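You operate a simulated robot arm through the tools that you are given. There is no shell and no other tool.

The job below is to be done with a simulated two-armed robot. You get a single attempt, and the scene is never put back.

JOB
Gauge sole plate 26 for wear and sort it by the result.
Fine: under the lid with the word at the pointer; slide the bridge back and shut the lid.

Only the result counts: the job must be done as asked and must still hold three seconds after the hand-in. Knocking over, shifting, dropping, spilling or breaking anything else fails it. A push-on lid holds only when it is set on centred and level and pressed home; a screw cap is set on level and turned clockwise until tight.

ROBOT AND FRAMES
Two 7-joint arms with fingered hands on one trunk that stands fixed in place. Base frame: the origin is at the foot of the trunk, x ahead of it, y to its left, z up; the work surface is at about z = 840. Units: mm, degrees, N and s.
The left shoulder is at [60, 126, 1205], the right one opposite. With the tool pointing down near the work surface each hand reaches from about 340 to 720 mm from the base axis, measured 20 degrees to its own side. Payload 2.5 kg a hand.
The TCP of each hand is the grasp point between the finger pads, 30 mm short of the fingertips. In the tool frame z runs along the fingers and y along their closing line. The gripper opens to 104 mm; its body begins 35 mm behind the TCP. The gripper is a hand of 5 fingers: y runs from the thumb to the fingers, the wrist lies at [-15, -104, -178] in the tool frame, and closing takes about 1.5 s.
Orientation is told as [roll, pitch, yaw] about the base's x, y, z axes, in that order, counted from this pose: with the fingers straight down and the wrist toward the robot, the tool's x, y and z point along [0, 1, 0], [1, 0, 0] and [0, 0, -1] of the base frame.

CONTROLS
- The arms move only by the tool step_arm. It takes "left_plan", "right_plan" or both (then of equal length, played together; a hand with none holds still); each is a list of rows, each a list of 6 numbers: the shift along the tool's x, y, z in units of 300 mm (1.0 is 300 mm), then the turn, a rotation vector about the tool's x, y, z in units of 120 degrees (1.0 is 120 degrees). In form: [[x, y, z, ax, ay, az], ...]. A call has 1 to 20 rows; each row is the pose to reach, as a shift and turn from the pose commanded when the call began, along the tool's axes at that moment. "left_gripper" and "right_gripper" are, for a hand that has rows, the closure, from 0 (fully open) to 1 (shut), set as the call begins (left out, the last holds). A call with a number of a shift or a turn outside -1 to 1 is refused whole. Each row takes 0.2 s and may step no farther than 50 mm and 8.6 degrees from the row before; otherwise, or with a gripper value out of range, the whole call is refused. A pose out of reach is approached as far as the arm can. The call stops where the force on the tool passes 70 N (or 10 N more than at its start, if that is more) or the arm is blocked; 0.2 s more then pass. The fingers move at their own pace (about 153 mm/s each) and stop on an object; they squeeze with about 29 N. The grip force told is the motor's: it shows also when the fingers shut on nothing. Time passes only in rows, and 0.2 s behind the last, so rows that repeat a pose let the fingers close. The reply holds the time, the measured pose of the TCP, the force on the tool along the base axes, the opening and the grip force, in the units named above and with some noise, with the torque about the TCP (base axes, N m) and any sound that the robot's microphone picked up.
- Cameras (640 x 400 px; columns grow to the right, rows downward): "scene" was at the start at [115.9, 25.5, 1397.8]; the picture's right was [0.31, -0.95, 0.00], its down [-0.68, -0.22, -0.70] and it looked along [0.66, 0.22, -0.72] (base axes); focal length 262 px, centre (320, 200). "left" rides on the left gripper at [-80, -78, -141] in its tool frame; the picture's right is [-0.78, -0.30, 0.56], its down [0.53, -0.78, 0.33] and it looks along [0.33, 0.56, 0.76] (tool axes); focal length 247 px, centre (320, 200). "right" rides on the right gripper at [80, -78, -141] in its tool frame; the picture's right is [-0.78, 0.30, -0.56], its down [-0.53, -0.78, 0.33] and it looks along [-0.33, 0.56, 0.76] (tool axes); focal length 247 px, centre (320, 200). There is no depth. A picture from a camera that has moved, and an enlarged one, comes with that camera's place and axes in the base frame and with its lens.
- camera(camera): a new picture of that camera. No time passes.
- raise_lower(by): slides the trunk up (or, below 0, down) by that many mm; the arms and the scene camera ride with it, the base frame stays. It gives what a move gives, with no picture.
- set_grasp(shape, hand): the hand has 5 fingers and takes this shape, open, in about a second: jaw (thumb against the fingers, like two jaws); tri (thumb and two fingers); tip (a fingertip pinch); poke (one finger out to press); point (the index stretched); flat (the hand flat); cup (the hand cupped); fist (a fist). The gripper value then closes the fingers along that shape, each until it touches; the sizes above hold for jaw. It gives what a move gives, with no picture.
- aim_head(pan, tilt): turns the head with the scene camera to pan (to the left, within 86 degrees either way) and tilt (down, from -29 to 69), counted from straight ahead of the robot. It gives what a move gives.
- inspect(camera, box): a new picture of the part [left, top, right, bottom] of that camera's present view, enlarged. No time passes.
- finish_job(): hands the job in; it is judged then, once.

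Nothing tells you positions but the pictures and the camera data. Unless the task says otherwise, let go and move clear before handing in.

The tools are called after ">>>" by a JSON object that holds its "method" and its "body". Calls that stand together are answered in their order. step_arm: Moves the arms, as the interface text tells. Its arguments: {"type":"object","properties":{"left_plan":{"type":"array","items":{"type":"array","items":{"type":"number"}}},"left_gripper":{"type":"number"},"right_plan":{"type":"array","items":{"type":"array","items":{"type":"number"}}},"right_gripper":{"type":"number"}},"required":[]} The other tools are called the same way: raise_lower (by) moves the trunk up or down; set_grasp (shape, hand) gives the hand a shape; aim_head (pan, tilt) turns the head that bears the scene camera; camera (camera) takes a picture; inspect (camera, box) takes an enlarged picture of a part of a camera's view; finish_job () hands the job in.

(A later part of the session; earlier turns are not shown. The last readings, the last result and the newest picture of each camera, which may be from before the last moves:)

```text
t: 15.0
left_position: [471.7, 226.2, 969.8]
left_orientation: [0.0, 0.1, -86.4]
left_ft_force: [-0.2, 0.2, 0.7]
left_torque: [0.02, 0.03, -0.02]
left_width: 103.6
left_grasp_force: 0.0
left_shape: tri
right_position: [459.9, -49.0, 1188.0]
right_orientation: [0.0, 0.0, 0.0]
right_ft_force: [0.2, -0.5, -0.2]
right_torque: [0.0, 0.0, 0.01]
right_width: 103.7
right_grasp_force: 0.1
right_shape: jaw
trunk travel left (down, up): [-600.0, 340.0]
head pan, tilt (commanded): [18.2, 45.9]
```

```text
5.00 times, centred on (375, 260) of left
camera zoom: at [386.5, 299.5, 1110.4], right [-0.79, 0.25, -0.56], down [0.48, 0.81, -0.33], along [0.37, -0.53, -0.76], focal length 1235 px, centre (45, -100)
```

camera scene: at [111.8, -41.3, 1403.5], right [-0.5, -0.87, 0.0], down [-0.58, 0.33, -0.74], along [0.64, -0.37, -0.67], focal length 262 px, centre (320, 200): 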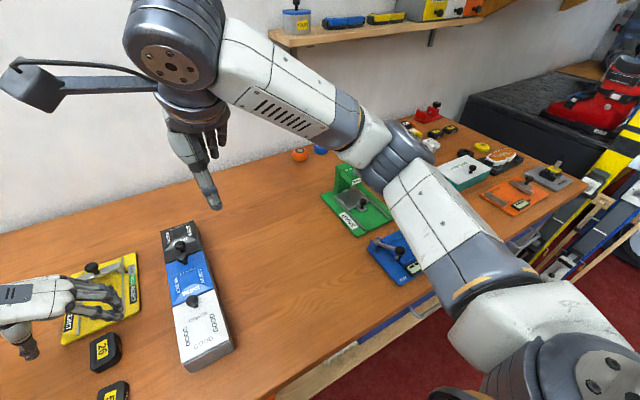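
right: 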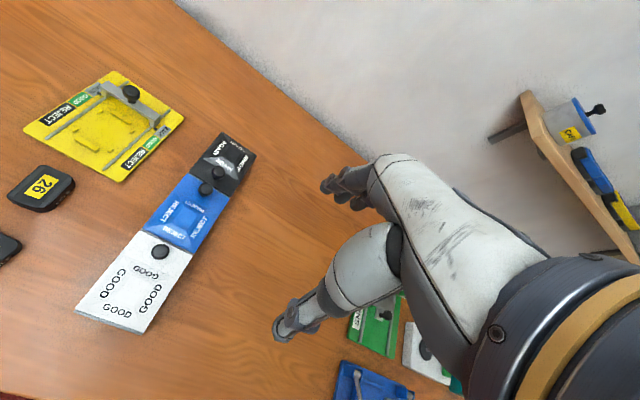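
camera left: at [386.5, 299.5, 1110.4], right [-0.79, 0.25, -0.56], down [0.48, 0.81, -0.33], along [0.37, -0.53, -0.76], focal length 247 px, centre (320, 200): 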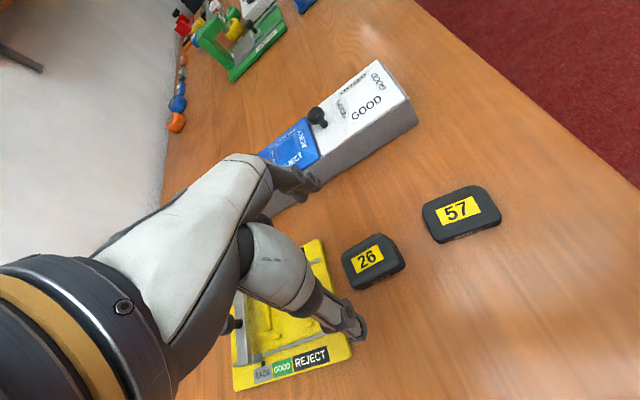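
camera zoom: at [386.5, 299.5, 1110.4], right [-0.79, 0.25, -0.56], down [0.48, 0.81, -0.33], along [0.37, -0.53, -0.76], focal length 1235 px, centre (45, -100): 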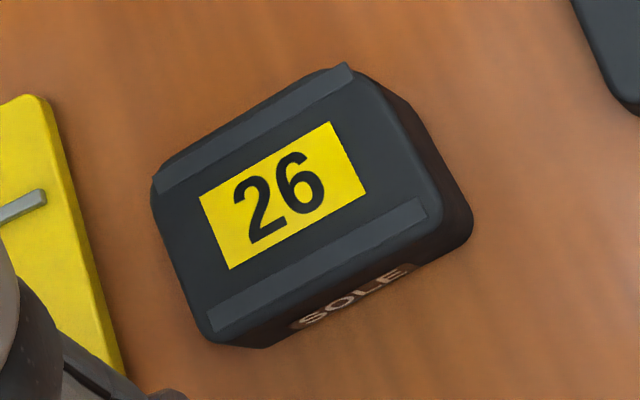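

Plate 26 is now centred near (472.5, 222) turned about 5°. I'll descend with the tri hand, offset slightly toward the robot, and grip.

>>> {"method": "step_arm", "body": {"left_plan": [[-0.006, 0.003, 0.05, 0, 0, -0.003], [-0.012, 0.006, 0.11, 0, 0, -0.006], [-0.018, 0.0105, 0.17, 0, 0, -0.01], [-0.0187, 0.0105, 0.23, 0, 0, -0.012], [-0.0187, 0.0105, 0.28, 0, 0, -0.012], [-0.0187, 0.0105, 0.302, 0, 0, -0.012], [-0.0187, 0.0105, 0.302, 0, 0, -0.012]], "left_gripper": 0}}

>>> {"method": "inspect", "body": {"camera": "scene", "box": [250, 190, 340, 260]}}

>>> {"method": "inspect", "body": {"camera": "left", "box": [240, 160, 400, 360]}}

```text
t: 16.6
left_position: [465.5, 222.6, 878.4]
left_orientation: [0.0, 0.1, -85.0]
left_ft_force: [-0.5, -0.3, 0.4]
left_torque: [0.02, -0.01, -0.01]
left_width: 103.7
left_grasp_force: 0.1
left_shape: tri
right_position: [460.0, -48.8, 1187.4]
right_orientation: [0.0, 0.0, 0.1]
right_ft_force: [0.1, 0.3, -0.2]
right_torque: [0.0, 0.03, 0.0]
right_width: 103.4
right_grasp_force: 0.0
right_shape: jaw
trunk travel left (down, up): [-600.0, 340.0]
head pan, tilt (commanded): [18.2, 45.9]
```

```text
5.71 times, centred on (295, 225) of scene
camera zoom: at [116.0, 25.6, 1397.9], right [0.31, -0.95, 0.0], down [-0.68, -0.22, -0.7], along [0.66, 0.22, -0.72], focal length 1499 px, centre (463, 57)
```

zoom: 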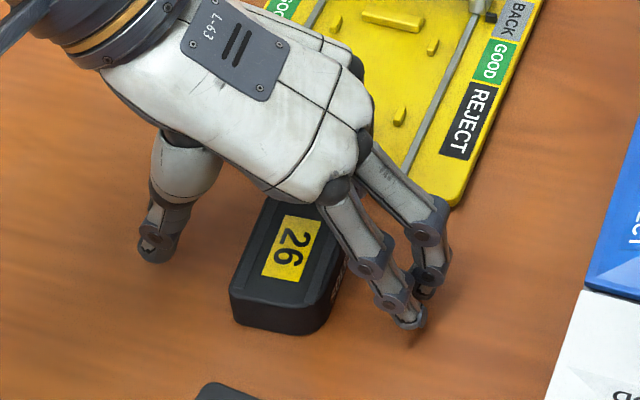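

```text
2.00 times, centred on (320, 260) of left
camera zoom: at [378.9, 293.5, 1018.8], right [-0.8, 0.23, -0.56], down [0.46, 0.82, -0.33], along [0.38, -0.52, -0.76], focal length 494 px, centre (320, 80)
```

zoom: 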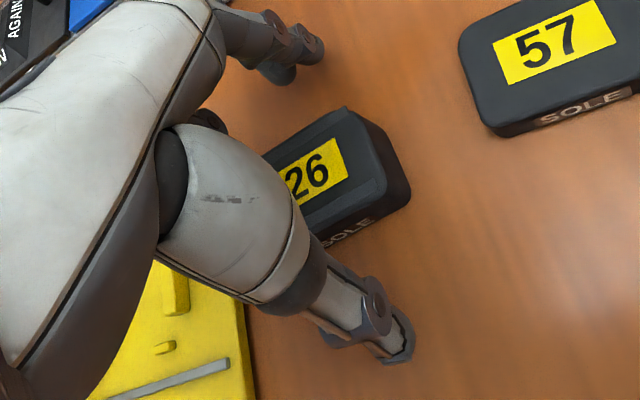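

The hand straddles the plate. Closing now.

>>> {"method": "step_arm", "body": {"left_plan": [[0, 0, 0, 0, 0, 0], [0, 0, 0, 0, 0, 0], [0, 0, 0, 0, 0, 0], [0, 0, 0, 0, 0, 0], [0, 0, 0, 0, 0, 0], [0, 0, 0, 0, 0, 0], [0, 0, 0, 0, 0, 0], [0, 0, 0, 0, 0, 0], [0, 0, 0, 0, 0, 0]], "left_gripper": 1}}

>>> {"method": "step_arm", "body": {"left_plan": [[0, 0, -0.02, 0, 0, 0], [0, 0, -0.06, 0, 0, 0], [0, 0, -0.12, 0, 0, 0], [0, 0, -0.17, 0, 0, 0], [0, 0, -0.2, 0, 0, 0], [0, 0, -0.2, 0, 0, 0]], "left_gripper": 1}}

>>> {"method": "inspect", "body": {"camera": "scene", "box": [250, 170, 340, 240]}}

>>> {"method": "inspect", "body": {"camera": "left", "box": [240, 160, 400, 360]}}

>>> {"method": "inspect", "body": {"camera": "right", "box": [0, 50, 160, 210]}}

```text
t: 18.6
left_position: [464.4, 222.3, 877.3]
left_orientation: [0.0, 0.1, -85.1]
left_ft_force: [0.1, 0.6, 0.0]
left_torque: [-0.01, 0.0, 0.01]
left_width: 36.5
left_grasp_force: 29.5
left_shape: tri
right_position: [459.6, -48.8, 1188.1]
right_orientation: [0.0, 0.0, 0.0]
right_ft_force: [0.1, 0.3, 0.4]
right_torque: [-0.03, 0.01, -0.04]
right_width: 103.7
right_grasp_force: 0.0
right_shape: jaw
trunk travel left (down, up): [-600.0, 340.0]
head pan, tilt (commanded): [18.2, 45.9]
```

```text
t: 20.0
left_position: [466.3, 223.4, 938.4]
left_orientation: [0.0, 0.0, -85.0]
left_ft_force: [0.5, 0.1, -1.0]
left_torque: [0.0, -0.03, 0.01]
left_width: 36.4
left_grasp_force: 28.6
left_shape: tri
right_position: [460.0, -49.8, 1187.9]
right_orientation: [-0.1, 0.0, 0.0]
right_ft_force: [-0.3, 0.0, -0.6]
right_torque: [0.03, 0.01, 0.0]
right_width: 103.8
right_grasp_force: 0.1
right_shape: jaw
trunk travel left (down, up): [-600.0, 340.0]
head pan, tilt (commanded): [18.2, 45.9]
```

```text
5.71 times, centred on (295, 205) of scene
camera zoom: at [116.0, 25.6, 1397.9], right [0.31, -0.95, 0.0], down [-0.68, -0.22, -0.7], along [0.66, 0.22, -0.72], focal length 1499 px, centre (463, 171)
```

zoom: 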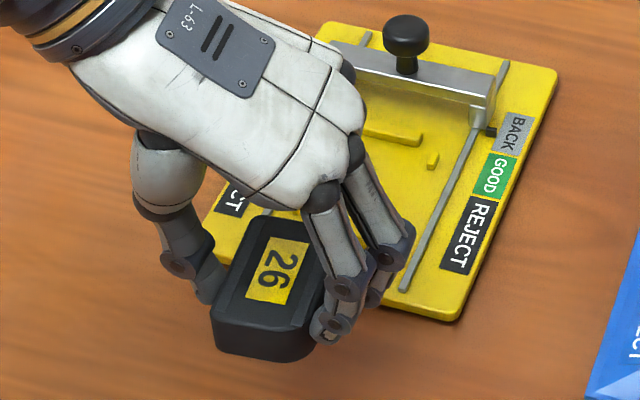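

```text
2.00 times, centred on (320, 260) of left
camera zoom: at [379.8, 294.3, 1079.8], right [-0.8, 0.23, -0.56], down [0.46, 0.82, -0.33], along [0.38, -0.52, -0.76], focal length 494 px, centre (320, 80)
```

zoom: 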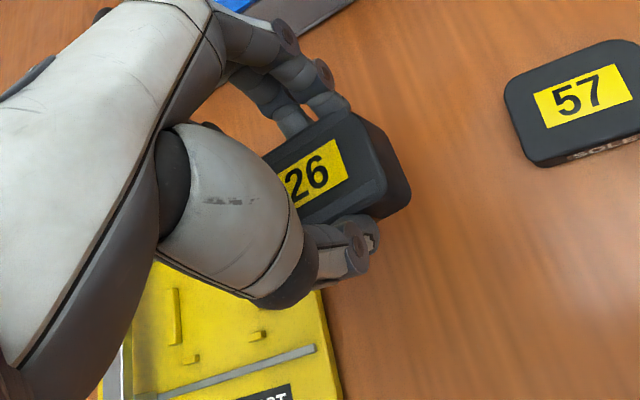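

```text
2.50 times, centred on (80, 130) of right
camera zoom: at [381.5, 30.2, 1329.2], right [0.3, -0.78, 0.56], down [-0.78, -0.53, -0.33], along [0.56, -0.33, -0.76], focal length 617 px, centre (920, 375)
```

zoom: 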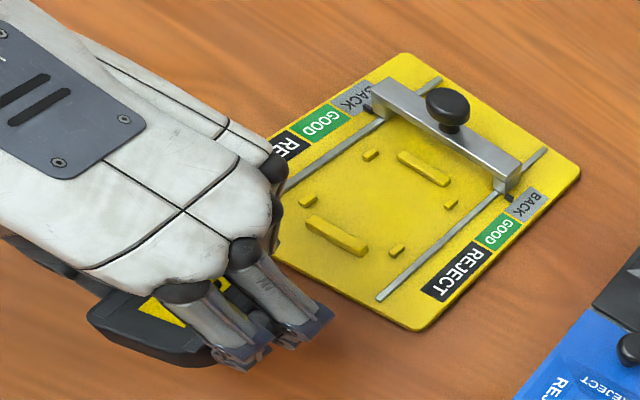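

Gripped well. I'll zoom on the plate in the hand to measure its turn and offset before going to the nest.

>>> {"method": "inspect", "body": {"camera": "scene", "box": [276, 204, 312, 234]}}

>>> {"method": "inspect", "body": {"camera": "scene", "box": [265, 165, 345, 230]}}

>>> {"method": "inspect", "body": {"camera": "left", "box": [300, 200, 350, 250]}}

```text
13.33 times, centred on (294, 219) of scene
camera zoom: at [116.0, 25.6, 1397.9], right [0.31, -0.95, 0.0], down [-0.68, -0.22, -0.7], along [0.66, 0.22, -0.72], focal length 3498 px, centre (667, -53)
```

zoom: 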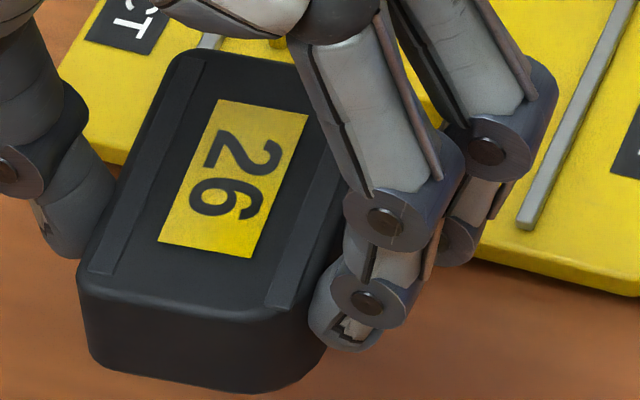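

```text
6.15 times, centred on (305, 198) of scene
camera zoom: at [116.0, 25.6, 1397.9], right [0.31, -0.95, 0.0], down [-0.68, -0.22, -0.7], along [0.66, 0.22, -0.72], focal length 1615 px, centre (412, 215)
```

zoom: 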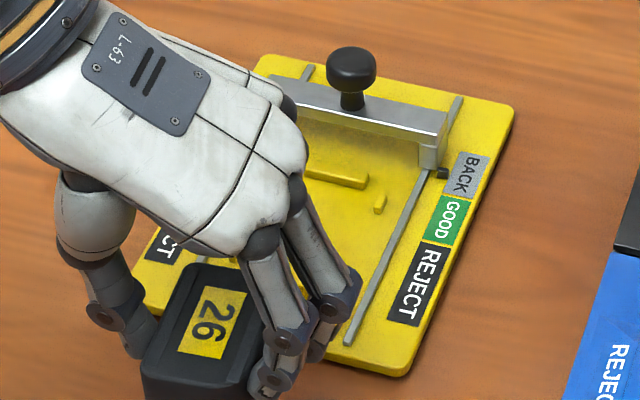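

```text
8.00 times, centred on (325, 225) of left
camera zoom: at [379.8, 294.3, 1079.8], right [-0.8, 0.23, -0.56], down [0.46, 0.82, -0.33], along [0.38, -0.52, -0.76], focal length 1976 px, centre (280, 0)
```

zoom: 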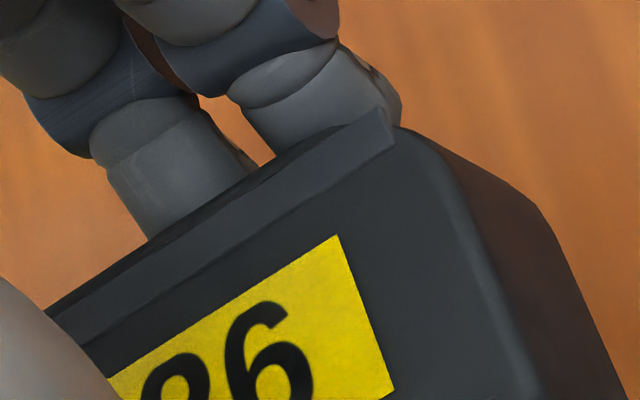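

Plate sits level in the hand, ~8 mm ahead of the TCP, turned 5°. I'll carry it over the nest at this height (bottom at ~901), staying clear of the bridge, and check reach.

>>> {"method": "step_arm", "body": {"left_plan": [[0.03, 0, -0.02, 0, 0, 0.004], [0.09, -0.001, -0.04, 0, 0, 0.01], [0.16, -0.002, -0.05, 0, 0, 0.017], [0.23, -0.003, -0.05, 0, 0, 0.024], [0.3, -0.003, -0.05, 0, 0, 0.03], [0.36, -0.004, -0.05, 0, 0, 0.035], [0.4, -0.004, -0.05, 0, 0, 0.037], [0.4166, -0.004, -0.05, 0, 0, 0.037], [0.4166, -0.004, -0.05, 0, 0, 0.037]], "left_gripper": 1}}

>>> {"method": "camera", "body": {"camera": "scene"}}

>>> {"method": "inspect", "body": {"camera": "scene", "box": [250, 140, 350, 240]}}

>>> {"method": "inspect", "body": {"camera": "right", "box": [0, 20, 200, 210]}}

```text
t: 22.0
left_position: [550.1, 231.4, 954.8]
left_orientation: [0.1, -0.1, -89.4]
left_ft_force: [0.2, -0.7, -1.0]
left_torque: [0.03, -0.01, -0.04]
left_width: 36.2
left_grasp_force: 28.9
left_shape: tri
left hand out of reach, approached as far as the arm can: row 5, 6, 7, 8, 9
right_position: [459.6, -49.6, 1186.8]
right_orientation: [-0.1, 0.0, 0.0]
right_ft_force: [0.0, 0.6, -0.4]
right_torque: [0.0, 0.05, 0.0]
right_width: 103.6
right_grasp_force: 0.0
right_shape: jaw
trunk travel left (down, up): [-600.0, 340.0]
head pan, tilt (commanded): [18.2, 45.9]
```

```text
taken
camera scene: at [116.0, 25.6, 1397.9], right [0.31, -0.95, 0.0], down [-0.68, -0.22, -0.7], along [0.66, 0.22, -0.72], focal length 262 px, centre (320, 200)
```

scene: 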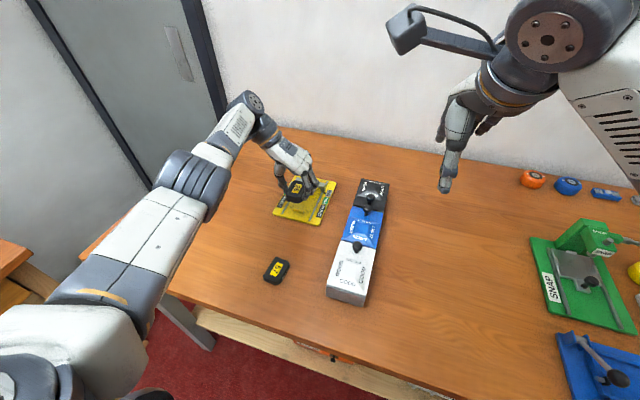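

```text
4.00 times, centred on (300, 190) of scene
camera zoom: at [116.0, 25.6, 1397.9], right [0.31, -0.95, 0.0], down [-0.68, -0.22, -0.7], along [0.66, 0.22, -0.72], focal length 1050 px, centre (400, 240)
```

zoom: 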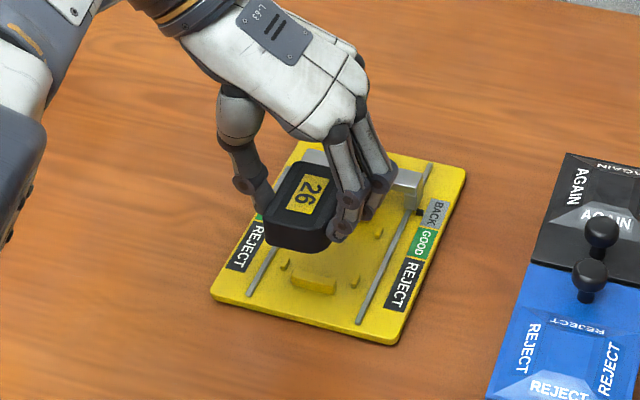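

```text
2.11 times, centred on (100, 115) of right
camera zoom: at [381.5, 30.2, 1329.3], right [0.3, -0.78, 0.56], down [-0.78, -0.53, -0.33], along [0.56, -0.33, -0.76], focal length 520 px, centre (783, 379)
```

zoom: 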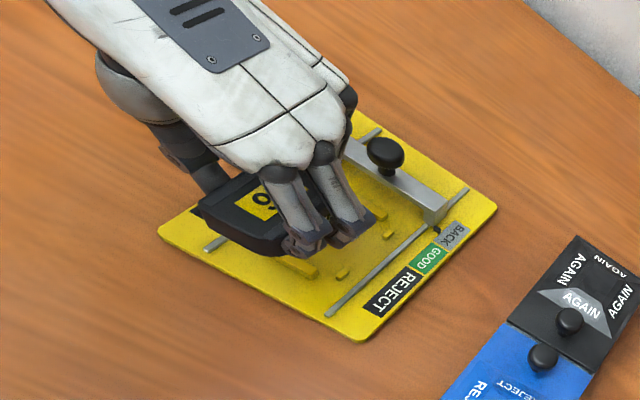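

The arm can't reach the nest with the hand upright and the wrist to the left; the wrist is too far out. I'll back off, and later re-grip the plate with the hand leaning back toward the robot and the trunk lowered. First a retreat to learn where the commanded pose stands.

>>> {"method": "step_arm", "body": {"left_plan": [[-0.08, 0, 0, 0, 0, 0], [-0.16, 0, 0, 0, 0, 0], [-0.22, 0, 0, 0, 0, 0], [-0.25, 0, 0, 0, 0, 0], [-0.25, 0, 0, 0, 0, 0]], "left_gripper": 1}}

```text
t: 23.2
left_position: [475.5, 229.3, 956.8]
left_orientation: [0.0, 0.0, -89.4]
left_ft_force: [0.0, 0.7, -1.7]
left_torque: [0.02, -0.01, 0.01]
left_width: 36.4
left_grasp_force: 29.4
left_shape: tri
right_position: [459.4, -49.9, 1187.8]
right_orientation: [0.1, 0.0, 0.0]
right_ft_force: [-0.1, 0.2, -0.3]
right_torque: [-0.01, -0.01, -0.02]
right_width: 103.8
right_grasp_force: 0.2
right_shape: jaw
trunk travel left (down, up): [-600.0, 340.0]
head pan, tilt (commanded): [18.2, 45.9]
```

The commanded pose is the clipped one, so I know where I am. I'll raise the hand 25 mm, then lower the trunk 100 mm, which brings the plate to just above the table.

>>> {"method": "step_arm", "body": {"left_plan": [[0, 0, -0.04, 0, 0, 0], [0, 0, -0.083, 0, 0, 0], [0, 0, -0.083, 0, 0, 0]], "left_gripper": 1}}

>>> {"method": "raise_lower", "body": {"by": -100}}

>>> {"method": "camera", "body": {"camera": "scene"}}

```text
t: 24.0
left_position: [473.8, 231.4, 981.3]
left_orientation: [-0.1, 0.0, -89.3]
left_ft_force: [-0.3, 0.2, -1.1]
left_torque: [0.01, 0.02, 0.03]
left_width: 36.3
left_grasp_force: 28.7
left_shape: tri
right_position: [459.6, -49.3, 1188.5]
right_orientation: [0.1, 0.0, 0.0]
right_ft_force: [0.4, 0.2, 0.4]
right_torque: [-0.02, 0.02, -0.02]
right_width: 103.5
right_grasp_force: 0.1
right_shape: jaw
trunk travel left (down, up): [-600.0, 340.0]
head pan, tilt (commanded): [18.2, 45.9]
```

```text
t: 25.4
left_position: [473.6, 230.9, 881.0]
left_orientation: [0.0, 0.0, -89.4]
left_ft_force: [-0.3, 0.3, -0.2]
left_torque: [-0.04, 0.03, -0.02]
left_width: 36.3
left_grasp_force: 29.4
left_shape: tri
right_position: [460.8, -50.3, 1087.9]
right_orientation: [0.0, -0.1, 0.0]
right_ft_force: [0.5, 0.1, 0.4]
right_torque: [-0.02, 0.02, 0.01]
right_width: 103.5
right_grasp_force: 0.1
right_shape: jaw
trunk travel left (down, up): [-500.0, 440.0]
head pan, tilt (commanded): [18.2, 45.9]
```

```text
taken
camera scene: at [115.9, 25.6, 1297.9], right [0.31, -0.95, 0.0], down [-0.68, -0.22, -0.7], along [0.66, 0.22, -0.72], focal length 262 px, centre (320, 200)
```

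scene: 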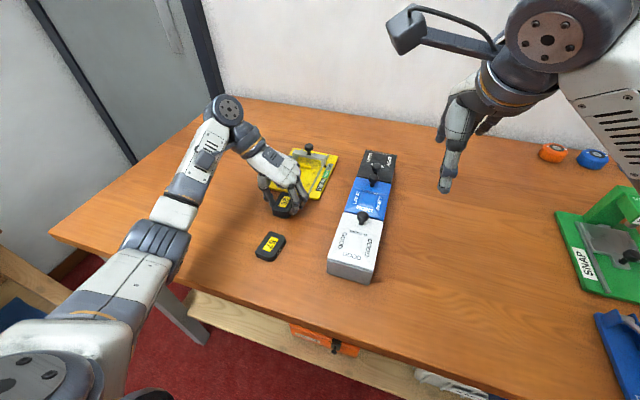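

The plate is ~3 mm above the table. I'll set it down, release, rise and lean the hand back 20°.

>>> {"method": "step_arm", "body": {"left_plan": [[0, 0, 0.006, 0, 0, 0], [0, 0, 0.011, 0, 0, 0], [0, 0, 0.011, 0, 0, 0]], "left_gripper": 1}}

>>> {"method": "step_arm", "body": {"left_plan": [[0, 0, 0, 0, 0, 0], [0, 0, 0, 0, 0, 0], [0, 0, 0, 0, 0, 0], [0, 0, 0, 0, 0, 0], [0, 0, -0.02, 0, 0, 0], [0, 0, -0.08, 0, 0, 0], [0, 0, -0.16, 0, 0, 0], [0, 0, -0.2, 0, 0, 0]], "left_gripper": 0}}

>>> {"method": "camera", "body": {"camera": "left"}}

>>> {"method": "inspect", "body": {"camera": "scene", "box": [250, 170, 340, 230]}}

```text
t: 26.1
left_position: [474.7, 230.5, 876.6]
left_orientation: [0.0, 0.0, -89.4]
left_ft_force: [-0.1, 0.1, 0.3]
left_torque: [-0.01, 0.0, 0.05]
left_width: 36.2
left_grasp_force: 29.4
left_shape: tri
right_position: [459.4, -49.5, 1088.2]
right_orientation: [0.0, -0.1, -0.1]
right_ft_force: [0.8, 0.4, 0.2]
right_torque: [-0.02, 0.01, -0.02]
right_width: 103.8
right_grasp_force: 0.0
right_shape: jaw
trunk travel left (down, up): [-500.0, 440.0]
head pan, tilt (commanded): [18.2, 45.9]
```

```text
t: 27.9
left_position: [474.8, 229.9, 938.0]
left_orientation: [-0.1, 0.0, -89.4]
left_ft_force: [-0.3, 0.2, -0.2]
left_torque: [0.01, 0.01, -0.02]
left_width: 103.6
left_grasp_force: 0.0
left_shape: tri
right_position: [460.7, -48.5, 1089.0]
right_orientation: [0.0, 0.0, 0.0]
right_ft_force: [-1.3, 1.1, 0.3]
right_torque: [0.04, 0.03, 0.0]
right_width: 103.7
right_grasp_force: 0.1
right_shape: jaw
trunk travel left (down, up): [-500.0, 440.0]
head pan, tilt (commanded): [18.2, 45.9]
```

```text
taken
camera left: at [394.1, 307.7, 1079.0], right [-0.78, 0.29, -0.56], down [0.53, 0.78, -0.33], along [0.34, -0.55, -0.76], focal length 247 px, centre (320, 200)
```

left: 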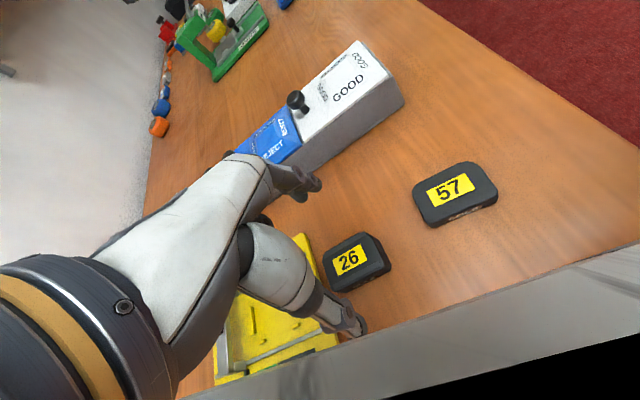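

```text
6.67 times, centred on (295, 200) of scene
camera zoom: at [115.9, 25.5, 1297.9], right [0.31, -0.95, 0.0], down [-0.68, -0.22, -0.7], along [0.66, 0.22, -0.72], focal length 1749 px, centre (487, 200)
```

zoom: 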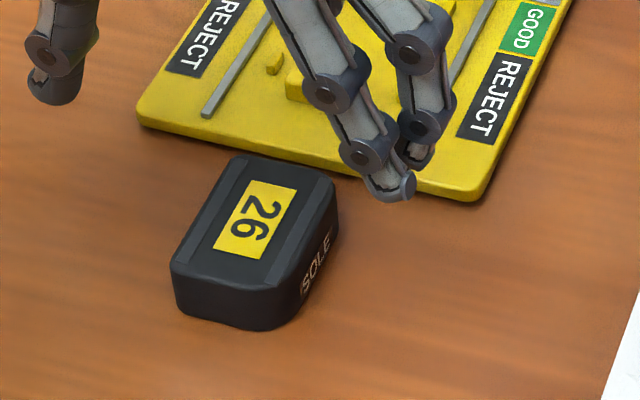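

The plate is at about (482.3, 229.2), turned ~2°. I'll tilt the hand 20° back toward the robot (about its closing line) and descend around the plate.

>>> {"method": "step_arm", "body": {"left_plan": [[0, 0, 0, 0, 0.042, -0.003], [-0.001, 0.001, 0.02, 0, 0.084, -0.006], [-0.003, 0.002, 0.05, 0, 0.126, -0.009], [-0.005, 0.002, 0.09, 0, 0.167, -0.012], [-0.005, 0.002, 0.13, 0, 0.167, -0.012], [-0.005, 0.002, 0.17, 0, 0.167, -0.012], [-0.005, 0.002, 0.195, 0, 0.167, -0.012], [-0.005, 0.002, 0.207, 0, 0.167, -0.012], [-0.005, 0.002, 0.207, 0, 0.167, -0.012]], "left_gripper": 0}}

>>> {"method": "camera", "body": {"camera": "left"}}

>>> {"method": "inspect", "body": {"camera": "scene", "box": [250, 150, 340, 230]}}

>>> {"method": "inspect", "body": {"camera": "right", "box": [0, 0, 200, 200]}}

```text
t: 29.9
left_position: [473.3, 229.8, 877.2]
left_orientation: [20.0, -0.3, -88.1]
left_ft_force: [0.1, -0.4, -0.6]
left_torque: [0.02, -0.02, 0.01]
left_width: 103.7
left_grasp_force: 0.1
left_shape: tri
right_position: [459.8, -49.3, 1088.0]
right_orientation: [0.1, 0.0, 0.1]
right_ft_force: [0.1, 0.1, -0.2]
right_torque: [-0.05, 0.04, 0.01]
right_width: 103.4
right_grasp_force: 0.0
right_shape: jaw
trunk travel left (down, up): [-500.0, 440.0]
head pan, tilt (commanded): [18.2, 45.9]
```

```text
taken
camera left: at [347.0, 303.9, 981.0], right [-0.55, 0.27, -0.79], down [0.59, 0.8, -0.13], along [0.59, -0.54, -0.6], focal length 247 px, centre (320, 200)
```

left: 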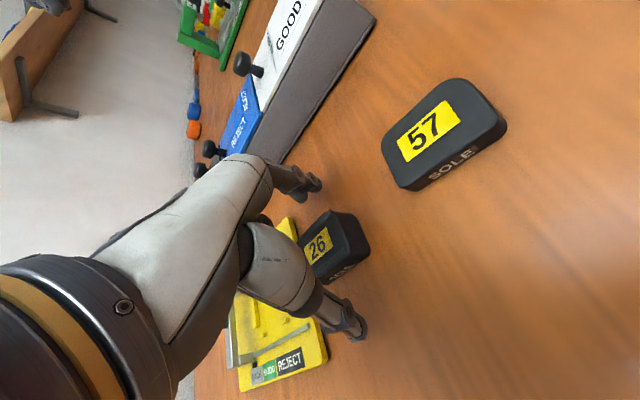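

```text
5.00 times, centred on (295, 190) of scene
camera zoom: at [116.0, 25.6, 1297.9], right [0.31, -0.95, 0.0], down [-0.68, -0.22, -0.7], along [0.66, 0.22, -0.72], focal length 1312 px, centre (445, 250)
```

zoom: 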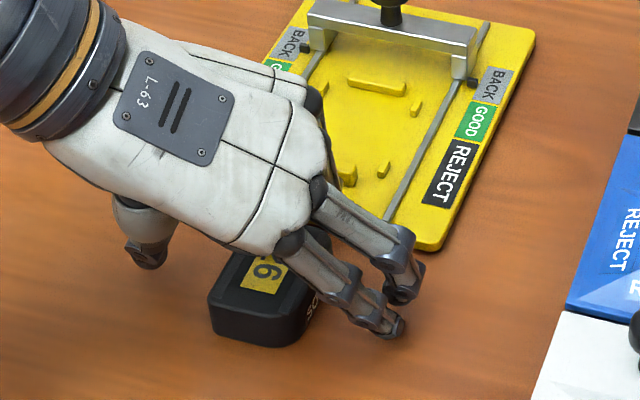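

```text
2.00 times, centred on (100, 100) of right
camera zoom: at [381.5, 30.1, 1229.3], right [0.3, -0.78, 0.56], down [-0.78, -0.53, -0.33], along [0.56, -0.33, -0.76], focal length 494 px, centre (760, 400)
```

zoom: 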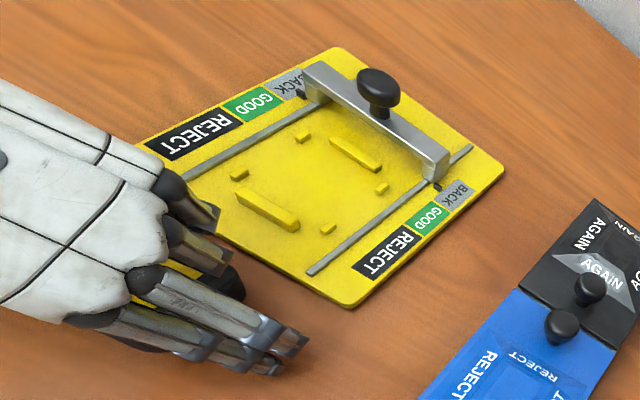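

The leaning hand straddles the plate. Closing and lifting.

>>> {"method": "step_arm", "body": {"left_plan": [[0, 0, 0, 0, 0, 0], [0, 0, 0, 0, 0, 0], [0, 0, 0, 0, 0, 0], [0, 0, 0, 0, 0, 0], [0, 0, 0, 0, 0, 0], [0, 0, 0, 0, 0, 0], [0, 0, 0, 0, 0, 0], [0, 0, 0, 0, 0, 0], [0, 0, 0, 0, 0, 0]], "left_gripper": 1}}

>>> {"method": "step_arm", "body": {"left_plan": [[0.007, 0, -0.019, 0, 0, 0], [0.023, 0, -0.063, 0, 0, 0], [0.041, 0, -0.113, 0, 0, 0], [0.058, 0, -0.16, 0, 0, 0], [0.068, 0, -0.188, 0, 0, 0], [0.068, 0, -0.188, 0, 0, 0]], "left_gripper": 1}}

>>> {"method": "camera", "body": {"camera": "left"}}

>>> {"method": "inspect", "body": {"camera": "scene", "box": [270, 165, 318, 200]}}

>>> {"method": "inspect", "body": {"camera": "right", "box": [0, 0, 200, 200]}}

```text
t: 31.9
left_position: [472.0, 228.5, 877.3]
left_orientation: [20.0, -0.2, -88.0]
left_ft_force: [0.9, 0.6, -0.2]
left_torque: [0.0, 0.02, 0.0]
left_width: 36.4
left_grasp_force: 28.9
left_shape: tri
right_position: [460.3, -49.4, 1087.6]
right_orientation: [0.0, 0.0, -0.1]
right_ft_force: [-0.3, 0.2, -0.3]
right_torque: [-0.01, -0.01, 0.04]
right_width: 103.8
right_grasp_force: 0.1
right_shape: jaw
trunk travel left (down, up): [-500.0, 440.0]
head pan, tilt (commanded): [18.2, 45.9]
```

```text
t: 33.4
left_position: [472.4, 230.9, 935.4]
left_orientation: [20.0, -0.2, -88.0]
left_ft_force: [0.6, 0.7, -0.5]
left_torque: [-0.01, 0.03, -0.04]
left_width: 36.6
left_grasp_force: 28.8
left_shape: tri
right_position: [459.5, -49.8, 1088.3]
right_orientation: [0.0, 0.0, 0.0]
right_ft_force: [0.3, -0.5, -0.4]
right_torque: [0.01, 0.02, -0.02]
right_width: 103.7
right_grasp_force: 0.1
right_shape: jaw
trunk travel left (down, up): [-500.0, 440.0]
head pan, tilt (commanded): [18.2, 45.9]
```

```text
taken
camera left: at [346.1, 305.3, 1040.3], right [-0.55, 0.27, -0.79], down [0.59, 0.8, -0.13], along [0.59, -0.54, -0.6], focal length 247 px, centre (320, 200)
```

left: 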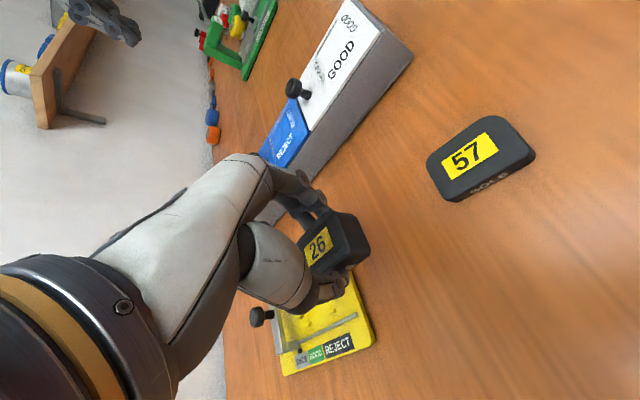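

```text
11.43 times, centred on (294, 182) of scene
camera zoom: at [116.0, 25.6, 1297.9], right [0.31, -0.95, 0.0], down [-0.68, -0.22, -0.7], along [0.66, 0.22, -0.72], focal length 2998 px, centre (617, 400)
```

zoom: 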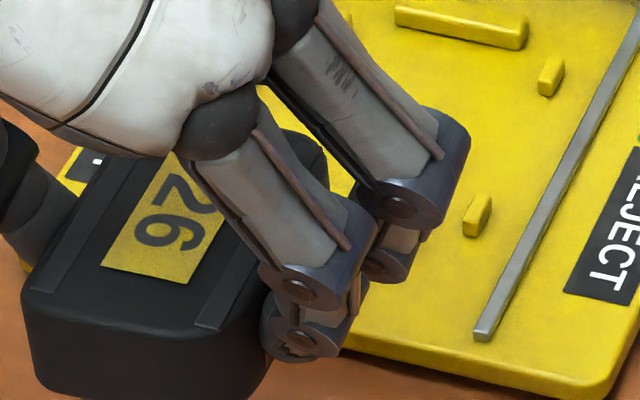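

```text
2.00 times, centred on (100, 100) of right
camera zoom: at [381.5, 30.2, 1229.2], right [0.3, -0.78, 0.56], down [-0.78, -0.53, -0.33], along [0.56, -0.33, -0.76], focal length 494 px, centre (760, 400)
```

zoom: 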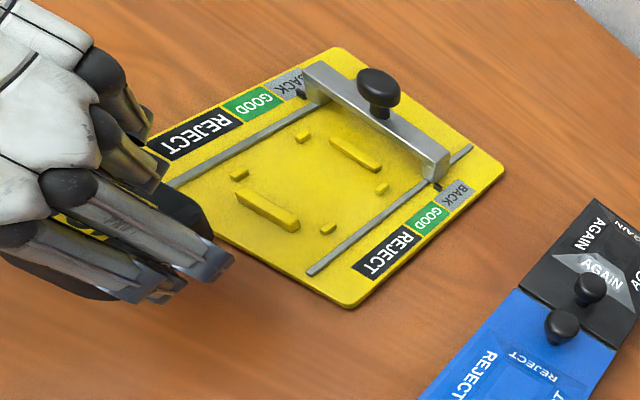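

Lifted. I'll check the plate's level and measure its offset in the hand using zoomed views from both cameras.

>>> {"method": "inspect", "body": {"camera": "left", "box": [280, 190, 390, 300]}}

>>> {"method": "inspect", "body": {"camera": "scene", "box": [260, 170, 308, 210]}}

```text
3.64 times, centred on (335, 245) of left
camera zoom: at [346.1, 305.3, 1040.3], right [-0.55, 0.27, -0.79], down [0.59, 0.8, -0.13], along [0.59, -0.54, -0.6], focal length 898 px, centre (266, 36)
```

zoom: 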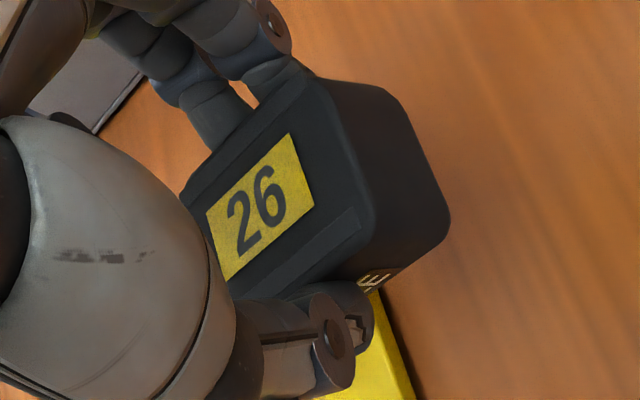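

```text
10.00 times, centred on (284, 190) of scene
camera zoom: at [116.0, 25.6, 1297.9], right [0.31, -0.95, 0.0], down [-0.68, -0.22, -0.7], along [0.66, 0.22, -0.72], focal length 2624 px, centre (680, 300)
```

zoom: 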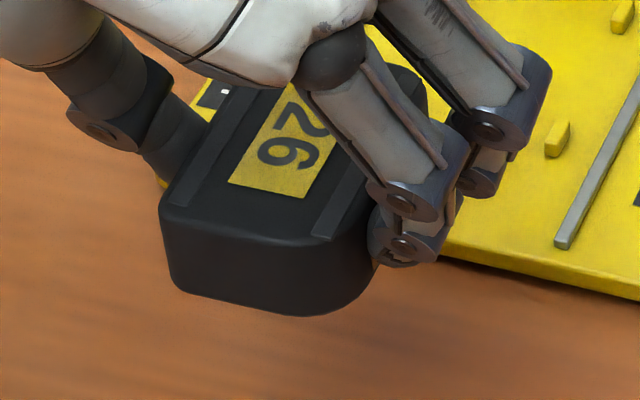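

The plate hangs level, centred ~9 mm ahead of the TCP. Moving it over the nest at the same height.

>>> {"method": "step_arm", "body": {"left_plan": [[0.04, 0, 0.0146, 0, 0, 0], [0.1, 0, 0.0364, -0.001, 0, 0.003], [0.16, 0, 0.0582, -0.002, 0, 0.006], [0.22, 0, 0.08, -0.003, 0, 0.009], [0.28, 0, 0.1019, -0.004, 0, 0.011], [0.33, 0, 0.12, -0.004, 0, 0.011], [0.3636, -0.0005, 0.1323, -0.004, 0, 0.011], [0.3636, -0.0005, 0.1323, -0.004, 0, 0.011]], "left_gripper": 1}}

>>> {"method": "camera", "body": {"camera": "left"}}

>>> {"method": "inspect", "body": {"camera": "scene", "box": [265, 130, 345, 195]}}

>>> {"method": "inspect", "body": {"camera": "right", "box": [0, 0, 200, 200]}}

```text
t: 35.1
left_position: [588.6, 235.1, 936.4]
left_orientation: [20.1, -0.2, -89.4]
left_ft_force: [0.0, 0.6, -0.4]
left_torque: [-0.02, -0.01, 0.03]
left_width: 36.4
left_grasp_force: 29.0
left_shape: tri
right_position: [460.1, -49.4, 1088.3]
right_orientation: [0.1, 0.0, 0.1]
right_ft_force: [0.1, -0.7, 0.3]
right_torque: [0.0, -0.04, 0.0]
right_width: 103.8
right_grasp_force: 0.1
right_shape: jaw
trunk travel left (down, up): [-500.0, 440.0]
head pan, tilt (commanded): [18.2, 45.9]
```

```text
taken
camera left: at [465.1, 312.2, 1040.1], right [-0.54, 0.29, -0.79], down [0.61, 0.78, -0.13], along [0.58, -0.55, -0.6], focal length 247 px, centre (320, 200)
```

left: 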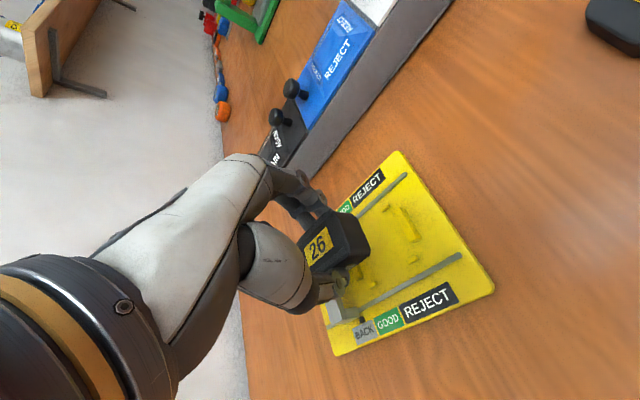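

```text
6.15 times, centred on (305, 162) of scene
camera zoom: at [116.1, 25.6, 1297.9], right [0.31, -0.95, 0.0], down [-0.68, -0.22, -0.7], along [0.66, 0.22, -0.72], focal length 1615 px, centre (412, 431)
```

zoom: 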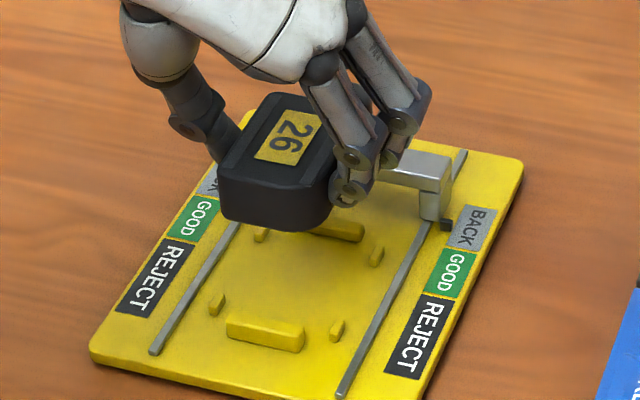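

```text
2.00 times, centred on (100, 100) of right
camera zoom: at [381.5, 30.2, 1229.2], right [0.3, -0.78, 0.56], down [-0.78, -0.53, -0.33], along [0.56, -0.33, -0.76], focal length 494 px, centre (760, 400)
```

zoom: 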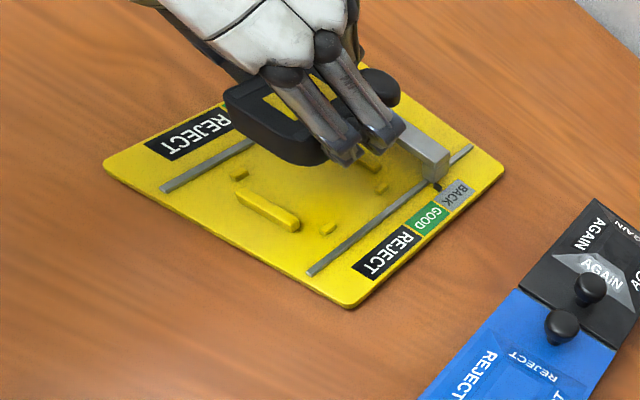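

From this view the plate is within ~1 mm of the nest centre (598, 235). I'll lower it 40 mm and check again before seating.

>>> {"method": "step_arm", "body": {"left_plan": [[-0.012, 0, 0.031, 0, 0, 0], [-0.024, -0.001, 0.063, 0, 0, 0], [-0.036, -0.001, 0.095, 0, 0, 0], [-0.0472, -0.0014, 0.1247, 0, 0, 0], [-0.0472, -0.0014, 0.1247, 0, 0, 0]], "left_gripper": 1}}

>>> {"method": "inspect", "body": {"camera": "scene", "box": [275, 145, 335, 190]}}

>>> {"method": "inspect", "body": {"camera": "right", "box": [40, 0, 200, 120]}}

>>> {"method": "inspect", "body": {"camera": "left", "box": [280, 160, 480, 360]}}

```text
t: 36.4
left_position: [587.3, 234.0, 896.0]
left_orientation: [20.0, -0.3, -89.3]
left_ft_force: [-0.2, 0.8, -0.9]
left_torque: [-0.01, 0.0, 0.0]
left_width: 36.4
left_grasp_force: 29.0
left_shape: tri
right_position: [459.4, -49.2, 1089.0]
right_orientation: [0.0, -0.1, 0.0]
right_ft_force: [0.2, 0.6, -0.1]
right_torque: [0.05, -0.02, -0.02]
right_width: 103.5
right_grasp_force: 0.2
right_shape: jaw
trunk travel left (down, up): [-500.0, 440.0]
head pan, tilt (commanded): [18.2, 45.9]
```

```text
8.89 times, centred on (305, 168) of scene
camera zoom: at [116.0, 25.6, 1297.9], right [0.31, -0.95, 0.0], down [-0.68, -0.22, -0.7], along [0.66, 0.22, -0.72], focal length 2332 px, centre (453, 489)
```

zoom: 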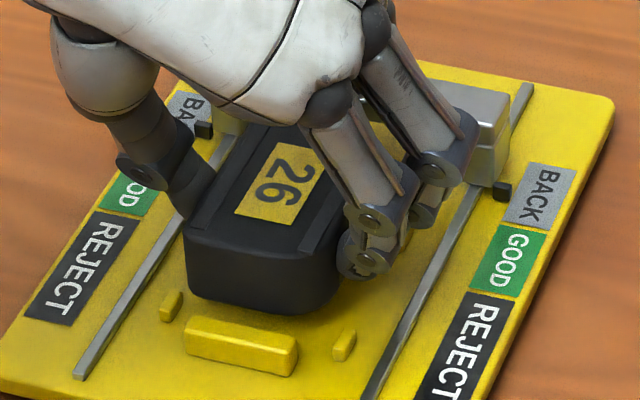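

```text
3.33 times, centred on (120, 60) of right
camera zoom: at [381.5, 30.2, 1229.3], right [0.3, -0.78, 0.56], down [-0.78, -0.53, -0.33], along [0.56, -0.33, -0.76], focal length 823 px, centre (987, 667)
```

zoom: 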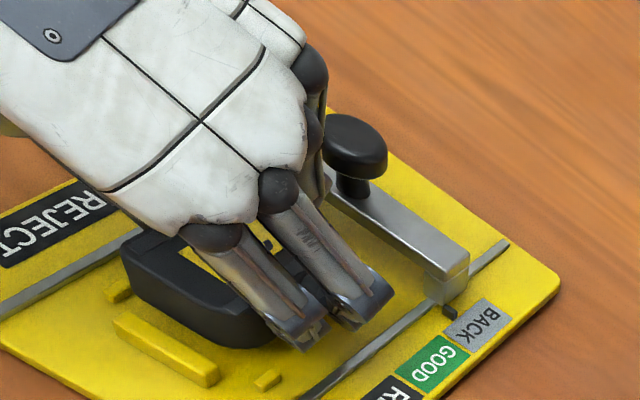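

```text
2.00 times, centred on (380, 260) of left
camera zoom: at [464.1, 312.1, 1000.3], right [-0.54, 0.29, -0.79], down [0.61, 0.78, -0.13], along [0.58, -0.55, -0.6], focal length 494 px, centre (200, 80)
```

zoom: 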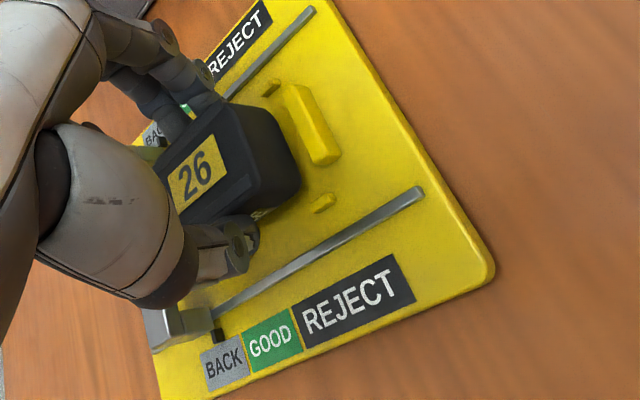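

The plate is about 10 mm above the nest floor and inside its outline. I'll lower the rest gently with a ~1 mm sideways trim.

>>> {"method": "step_arm", "body": {"left_plan": [[-0.004, -0.0034, 0.006, 0, 0, 0], [-0.008, -0.0034, 0.016, 0, 0, 0], [-0.011, -0.0034, 0.024, 0, 0, 0], [-0.0141, -0.0034, 0.0321, 0, 0, 0], [-0.0141, -0.0034, 0.0321, 0, 0, 0]], "left_gripper": 1}}

>>> {"method": "inspect", "body": {"camera": "scene", "box": [275, 145, 335, 190]}}

>>> {"method": "inspect", "body": {"camera": "right", "box": [40, 20, 160, 120]}}

>>> {"method": "inspect", "body": {"camera": "left", "box": [300, 180, 440, 300]}}

```text
t: 37.5
left_position: [587.3, 235.8, 885.6]
left_orientation: [20.0, -0.3, -89.4]
left_ft_force: [-0.7, 0.5, 3.7]
left_torque: [0.0, 0.0, 0.02]
left_width: 36.4
left_grasp_force: 29.1
left_shape: tri
right_position: [459.5, -48.6, 1088.5]
right_orientation: [-0.1, 0.1, 0.0]
right_ft_force: [-0.7, 0.1, 0.5]
right_torque: [0.01, 0.01, -0.01]
right_width: 103.6
right_grasp_force: 0.1
right_shape: jaw
trunk travel left (down, up): [-500.0, 440.0]
head pan, tilt (commanded): [18.2, 45.9]
```

```text
8.89 times, centred on (305, 168) of scene
camera zoom: at [115.5, 25.5, 1298.0], right [0.31, -0.95, 0.0], down [-0.68, -0.22, -0.7], along [0.66, 0.22, -0.72], focal length 2332 px, centre (453, 489)
```

zoom: 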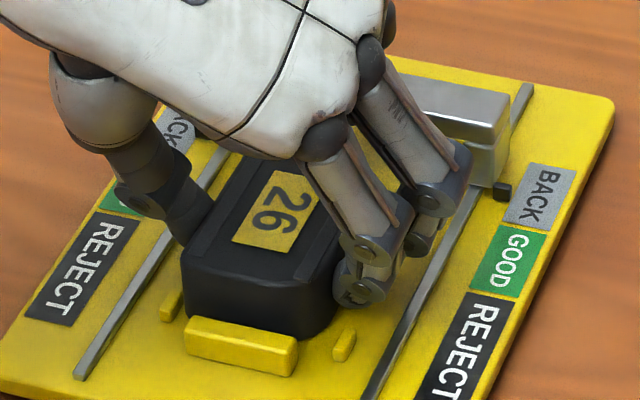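

```text
4.00 times, centred on (100, 70) of right
camera zoom: at [381.1, 30.1, 1229.5], right [0.3, -0.78, 0.56], down [-0.78, -0.53, -0.33], along [0.56, -0.33, -0.76], focal length 988 px, centre (1200, 720)
```

zoom: 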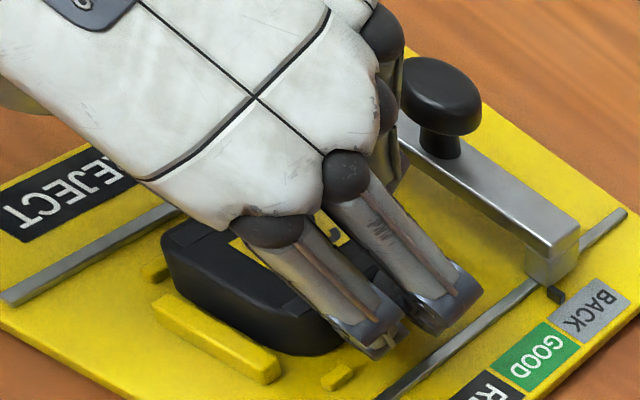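

```text
3.33 times, centred on (370, 240) of left
camera zoom: at [462.8, 313.3, 990.3], right [-0.54, 0.29, -0.79], down [0.61, 0.78, -0.13], along [0.58, -0.55, -0.6], focal length 823 px, centre (153, 67)
```

zoom: 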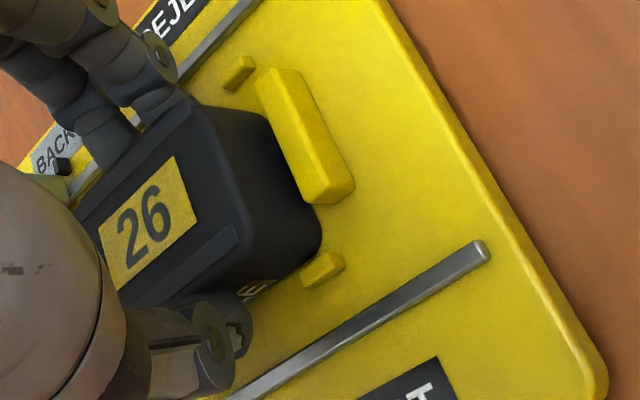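

Contact is just felt (≈4 N). I'll press down a further ~1.5 mm to confirm it's seated.

>>> {"method": "step_arm", "body": {"left_plan": [[-0.001, 0, 0.0025, 0, 0, 0], [-0.0017, 0, 0.0047, 0, 0, 0], [-0.0017, 0, 0.0047, 0, 0, 0]], "left_gripper": 1}}

>>> {"method": "inspect", "body": {"camera": "scene", "box": [282, 155, 322, 185]}}

>>> {"method": "inspect", "body": {"camera": "left", "box": [320, 190, 400, 270]}}

```text
t: 38.4
left_position: [587.1, 236.8, 885.5]
left_orientation: [20.2, -0.3, -89.3]
left_ft_force: [-0.4, 0.3, 8.4]
left_torque: [0.0, -0.02, 0.04]
left_width: 36.6
left_grasp_force: 29.3
left_shape: tri
right_position: [459.4, -49.9, 1088.5]
right_orientation: [0.1, -0.1, 0.0]
right_ft_force: [0.4, 0.2, 0.0]
right_torque: [-0.01, 0.0, 0.02]
right_width: 103.5
right_grasp_force: 0.1
right_shape: jaw
trunk travel left (down, up): [-500.0, 440.0]
head pan, tilt (commanded): [18.2, 45.9]
```

```text
13.33 times, centred on (302, 170) of scene
camera zoom: at [115.0, 25.3, 1298.0], right [0.31, -0.95, 0.0], down [-0.68, -0.22, -0.7], along [0.66, 0.22, -0.72], focal length 3498 px, centre (560, 600)
```

zoom: 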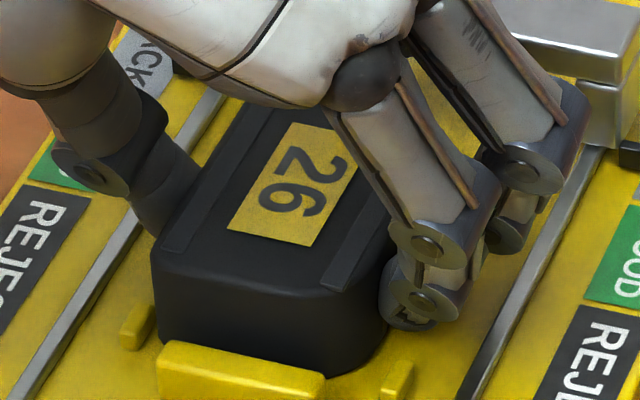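

```text
5.00 times, centred on (360, 230) of left
camera zoom: at [462.7, 313.3, 989.8], right [-0.54, 0.29, -0.79], down [0.61, 0.78, -0.13], along [0.58, -0.55, -0.6], focal length 1235 px, centre (120, 50)
```

zoom: 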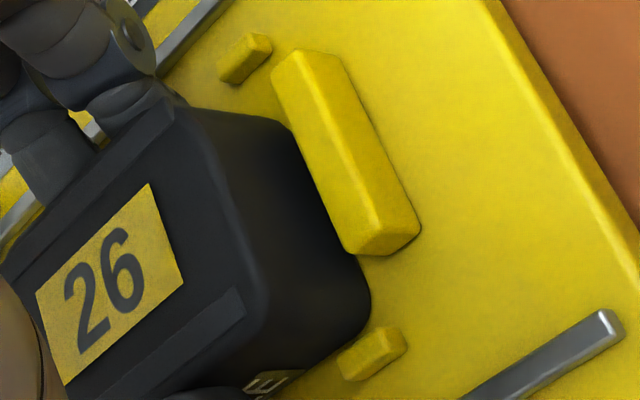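

Seated: the hand stopped at z 885.5 with 8 N, consistent with the plate resting on the nest floor. I'll open partway (to ~57 mm), then rise straight up.

>>> {"method": "step_arm", "body": {"left_plan": [[0.001, 0, -0.004, 0, 0, 0], [0.001, 0, -0.004, 0, 0, 0], [0.001, 0, -0.004, 0, 0, 0], [0.001, 0, -0.004, 0, 0, 0], [0.001, 0, -0.004, 0, 0, 0]], "left_gripper": 0.45}}

>>> {"method": "inspect", "body": {"camera": "scene", "box": [275, 145, 335, 190]}}

>>> {"method": "inspect", "body": {"camera": "left", "box": [280, 160, 440, 320]}}

```text
t: 39.5
left_position: [587.7, 236.3, 884.8]
left_orientation: [20.0, -0.2, -89.4]
left_ft_force: [0.5, -0.1, 0.1]
left_torque: [0.01, 0.01, 0.0]
left_width: 56.8
left_grasp_force: 0.0
left_shape: tri
right_position: [459.7, -49.7, 1088.3]
right_orientation: [-0.1, -0.2, 0.0]
right_ft_force: [-1.1, -0.5, -0.8]
right_torque: [-0.02, -0.01, 0.04]
right_width: 103.5
right_grasp_force: 0.0
right_shape: jaw
trunk travel left (down, up): [-500.0, 440.0]
head pan, tilt (commanded): [18.2, 45.9]
```

```text
8.89 times, centred on (305, 168) of scene
camera zoom: at [115.9, 25.6, 1297.9], right [0.31, -0.95, 0.0], down [-0.68, -0.22, -0.7], along [0.66, 0.22, -0.72], focal length 2332 px, centre (453, 489)
```

zoom: 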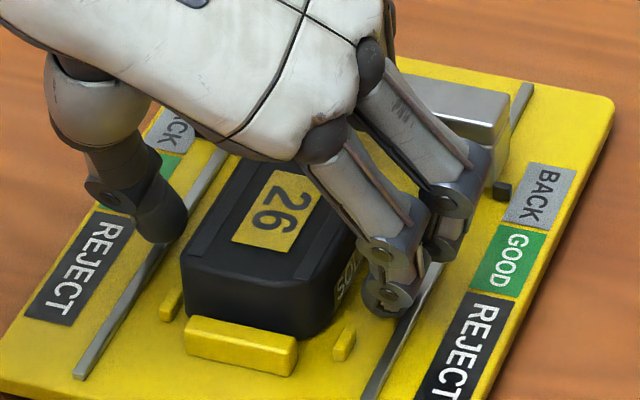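

```text
2.50 times, centred on (360, 240) of left
camera zoom: at [463.2, 313.5, 989.3], right [-0.54, 0.29, -0.79], down [0.61, 0.78, -0.13], along [0.58, -0.55, -0.6], focal length 617 px, centre (220, 100)
```

zoom: 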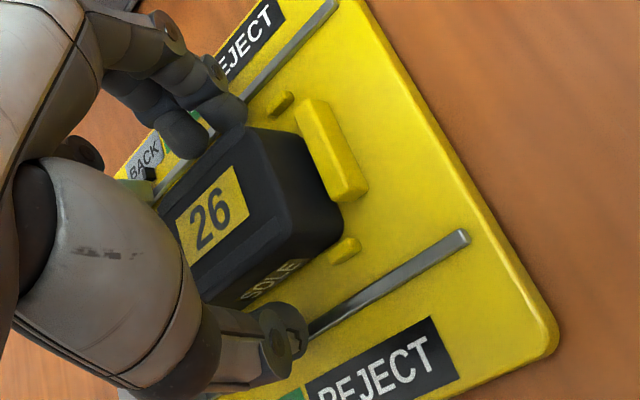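

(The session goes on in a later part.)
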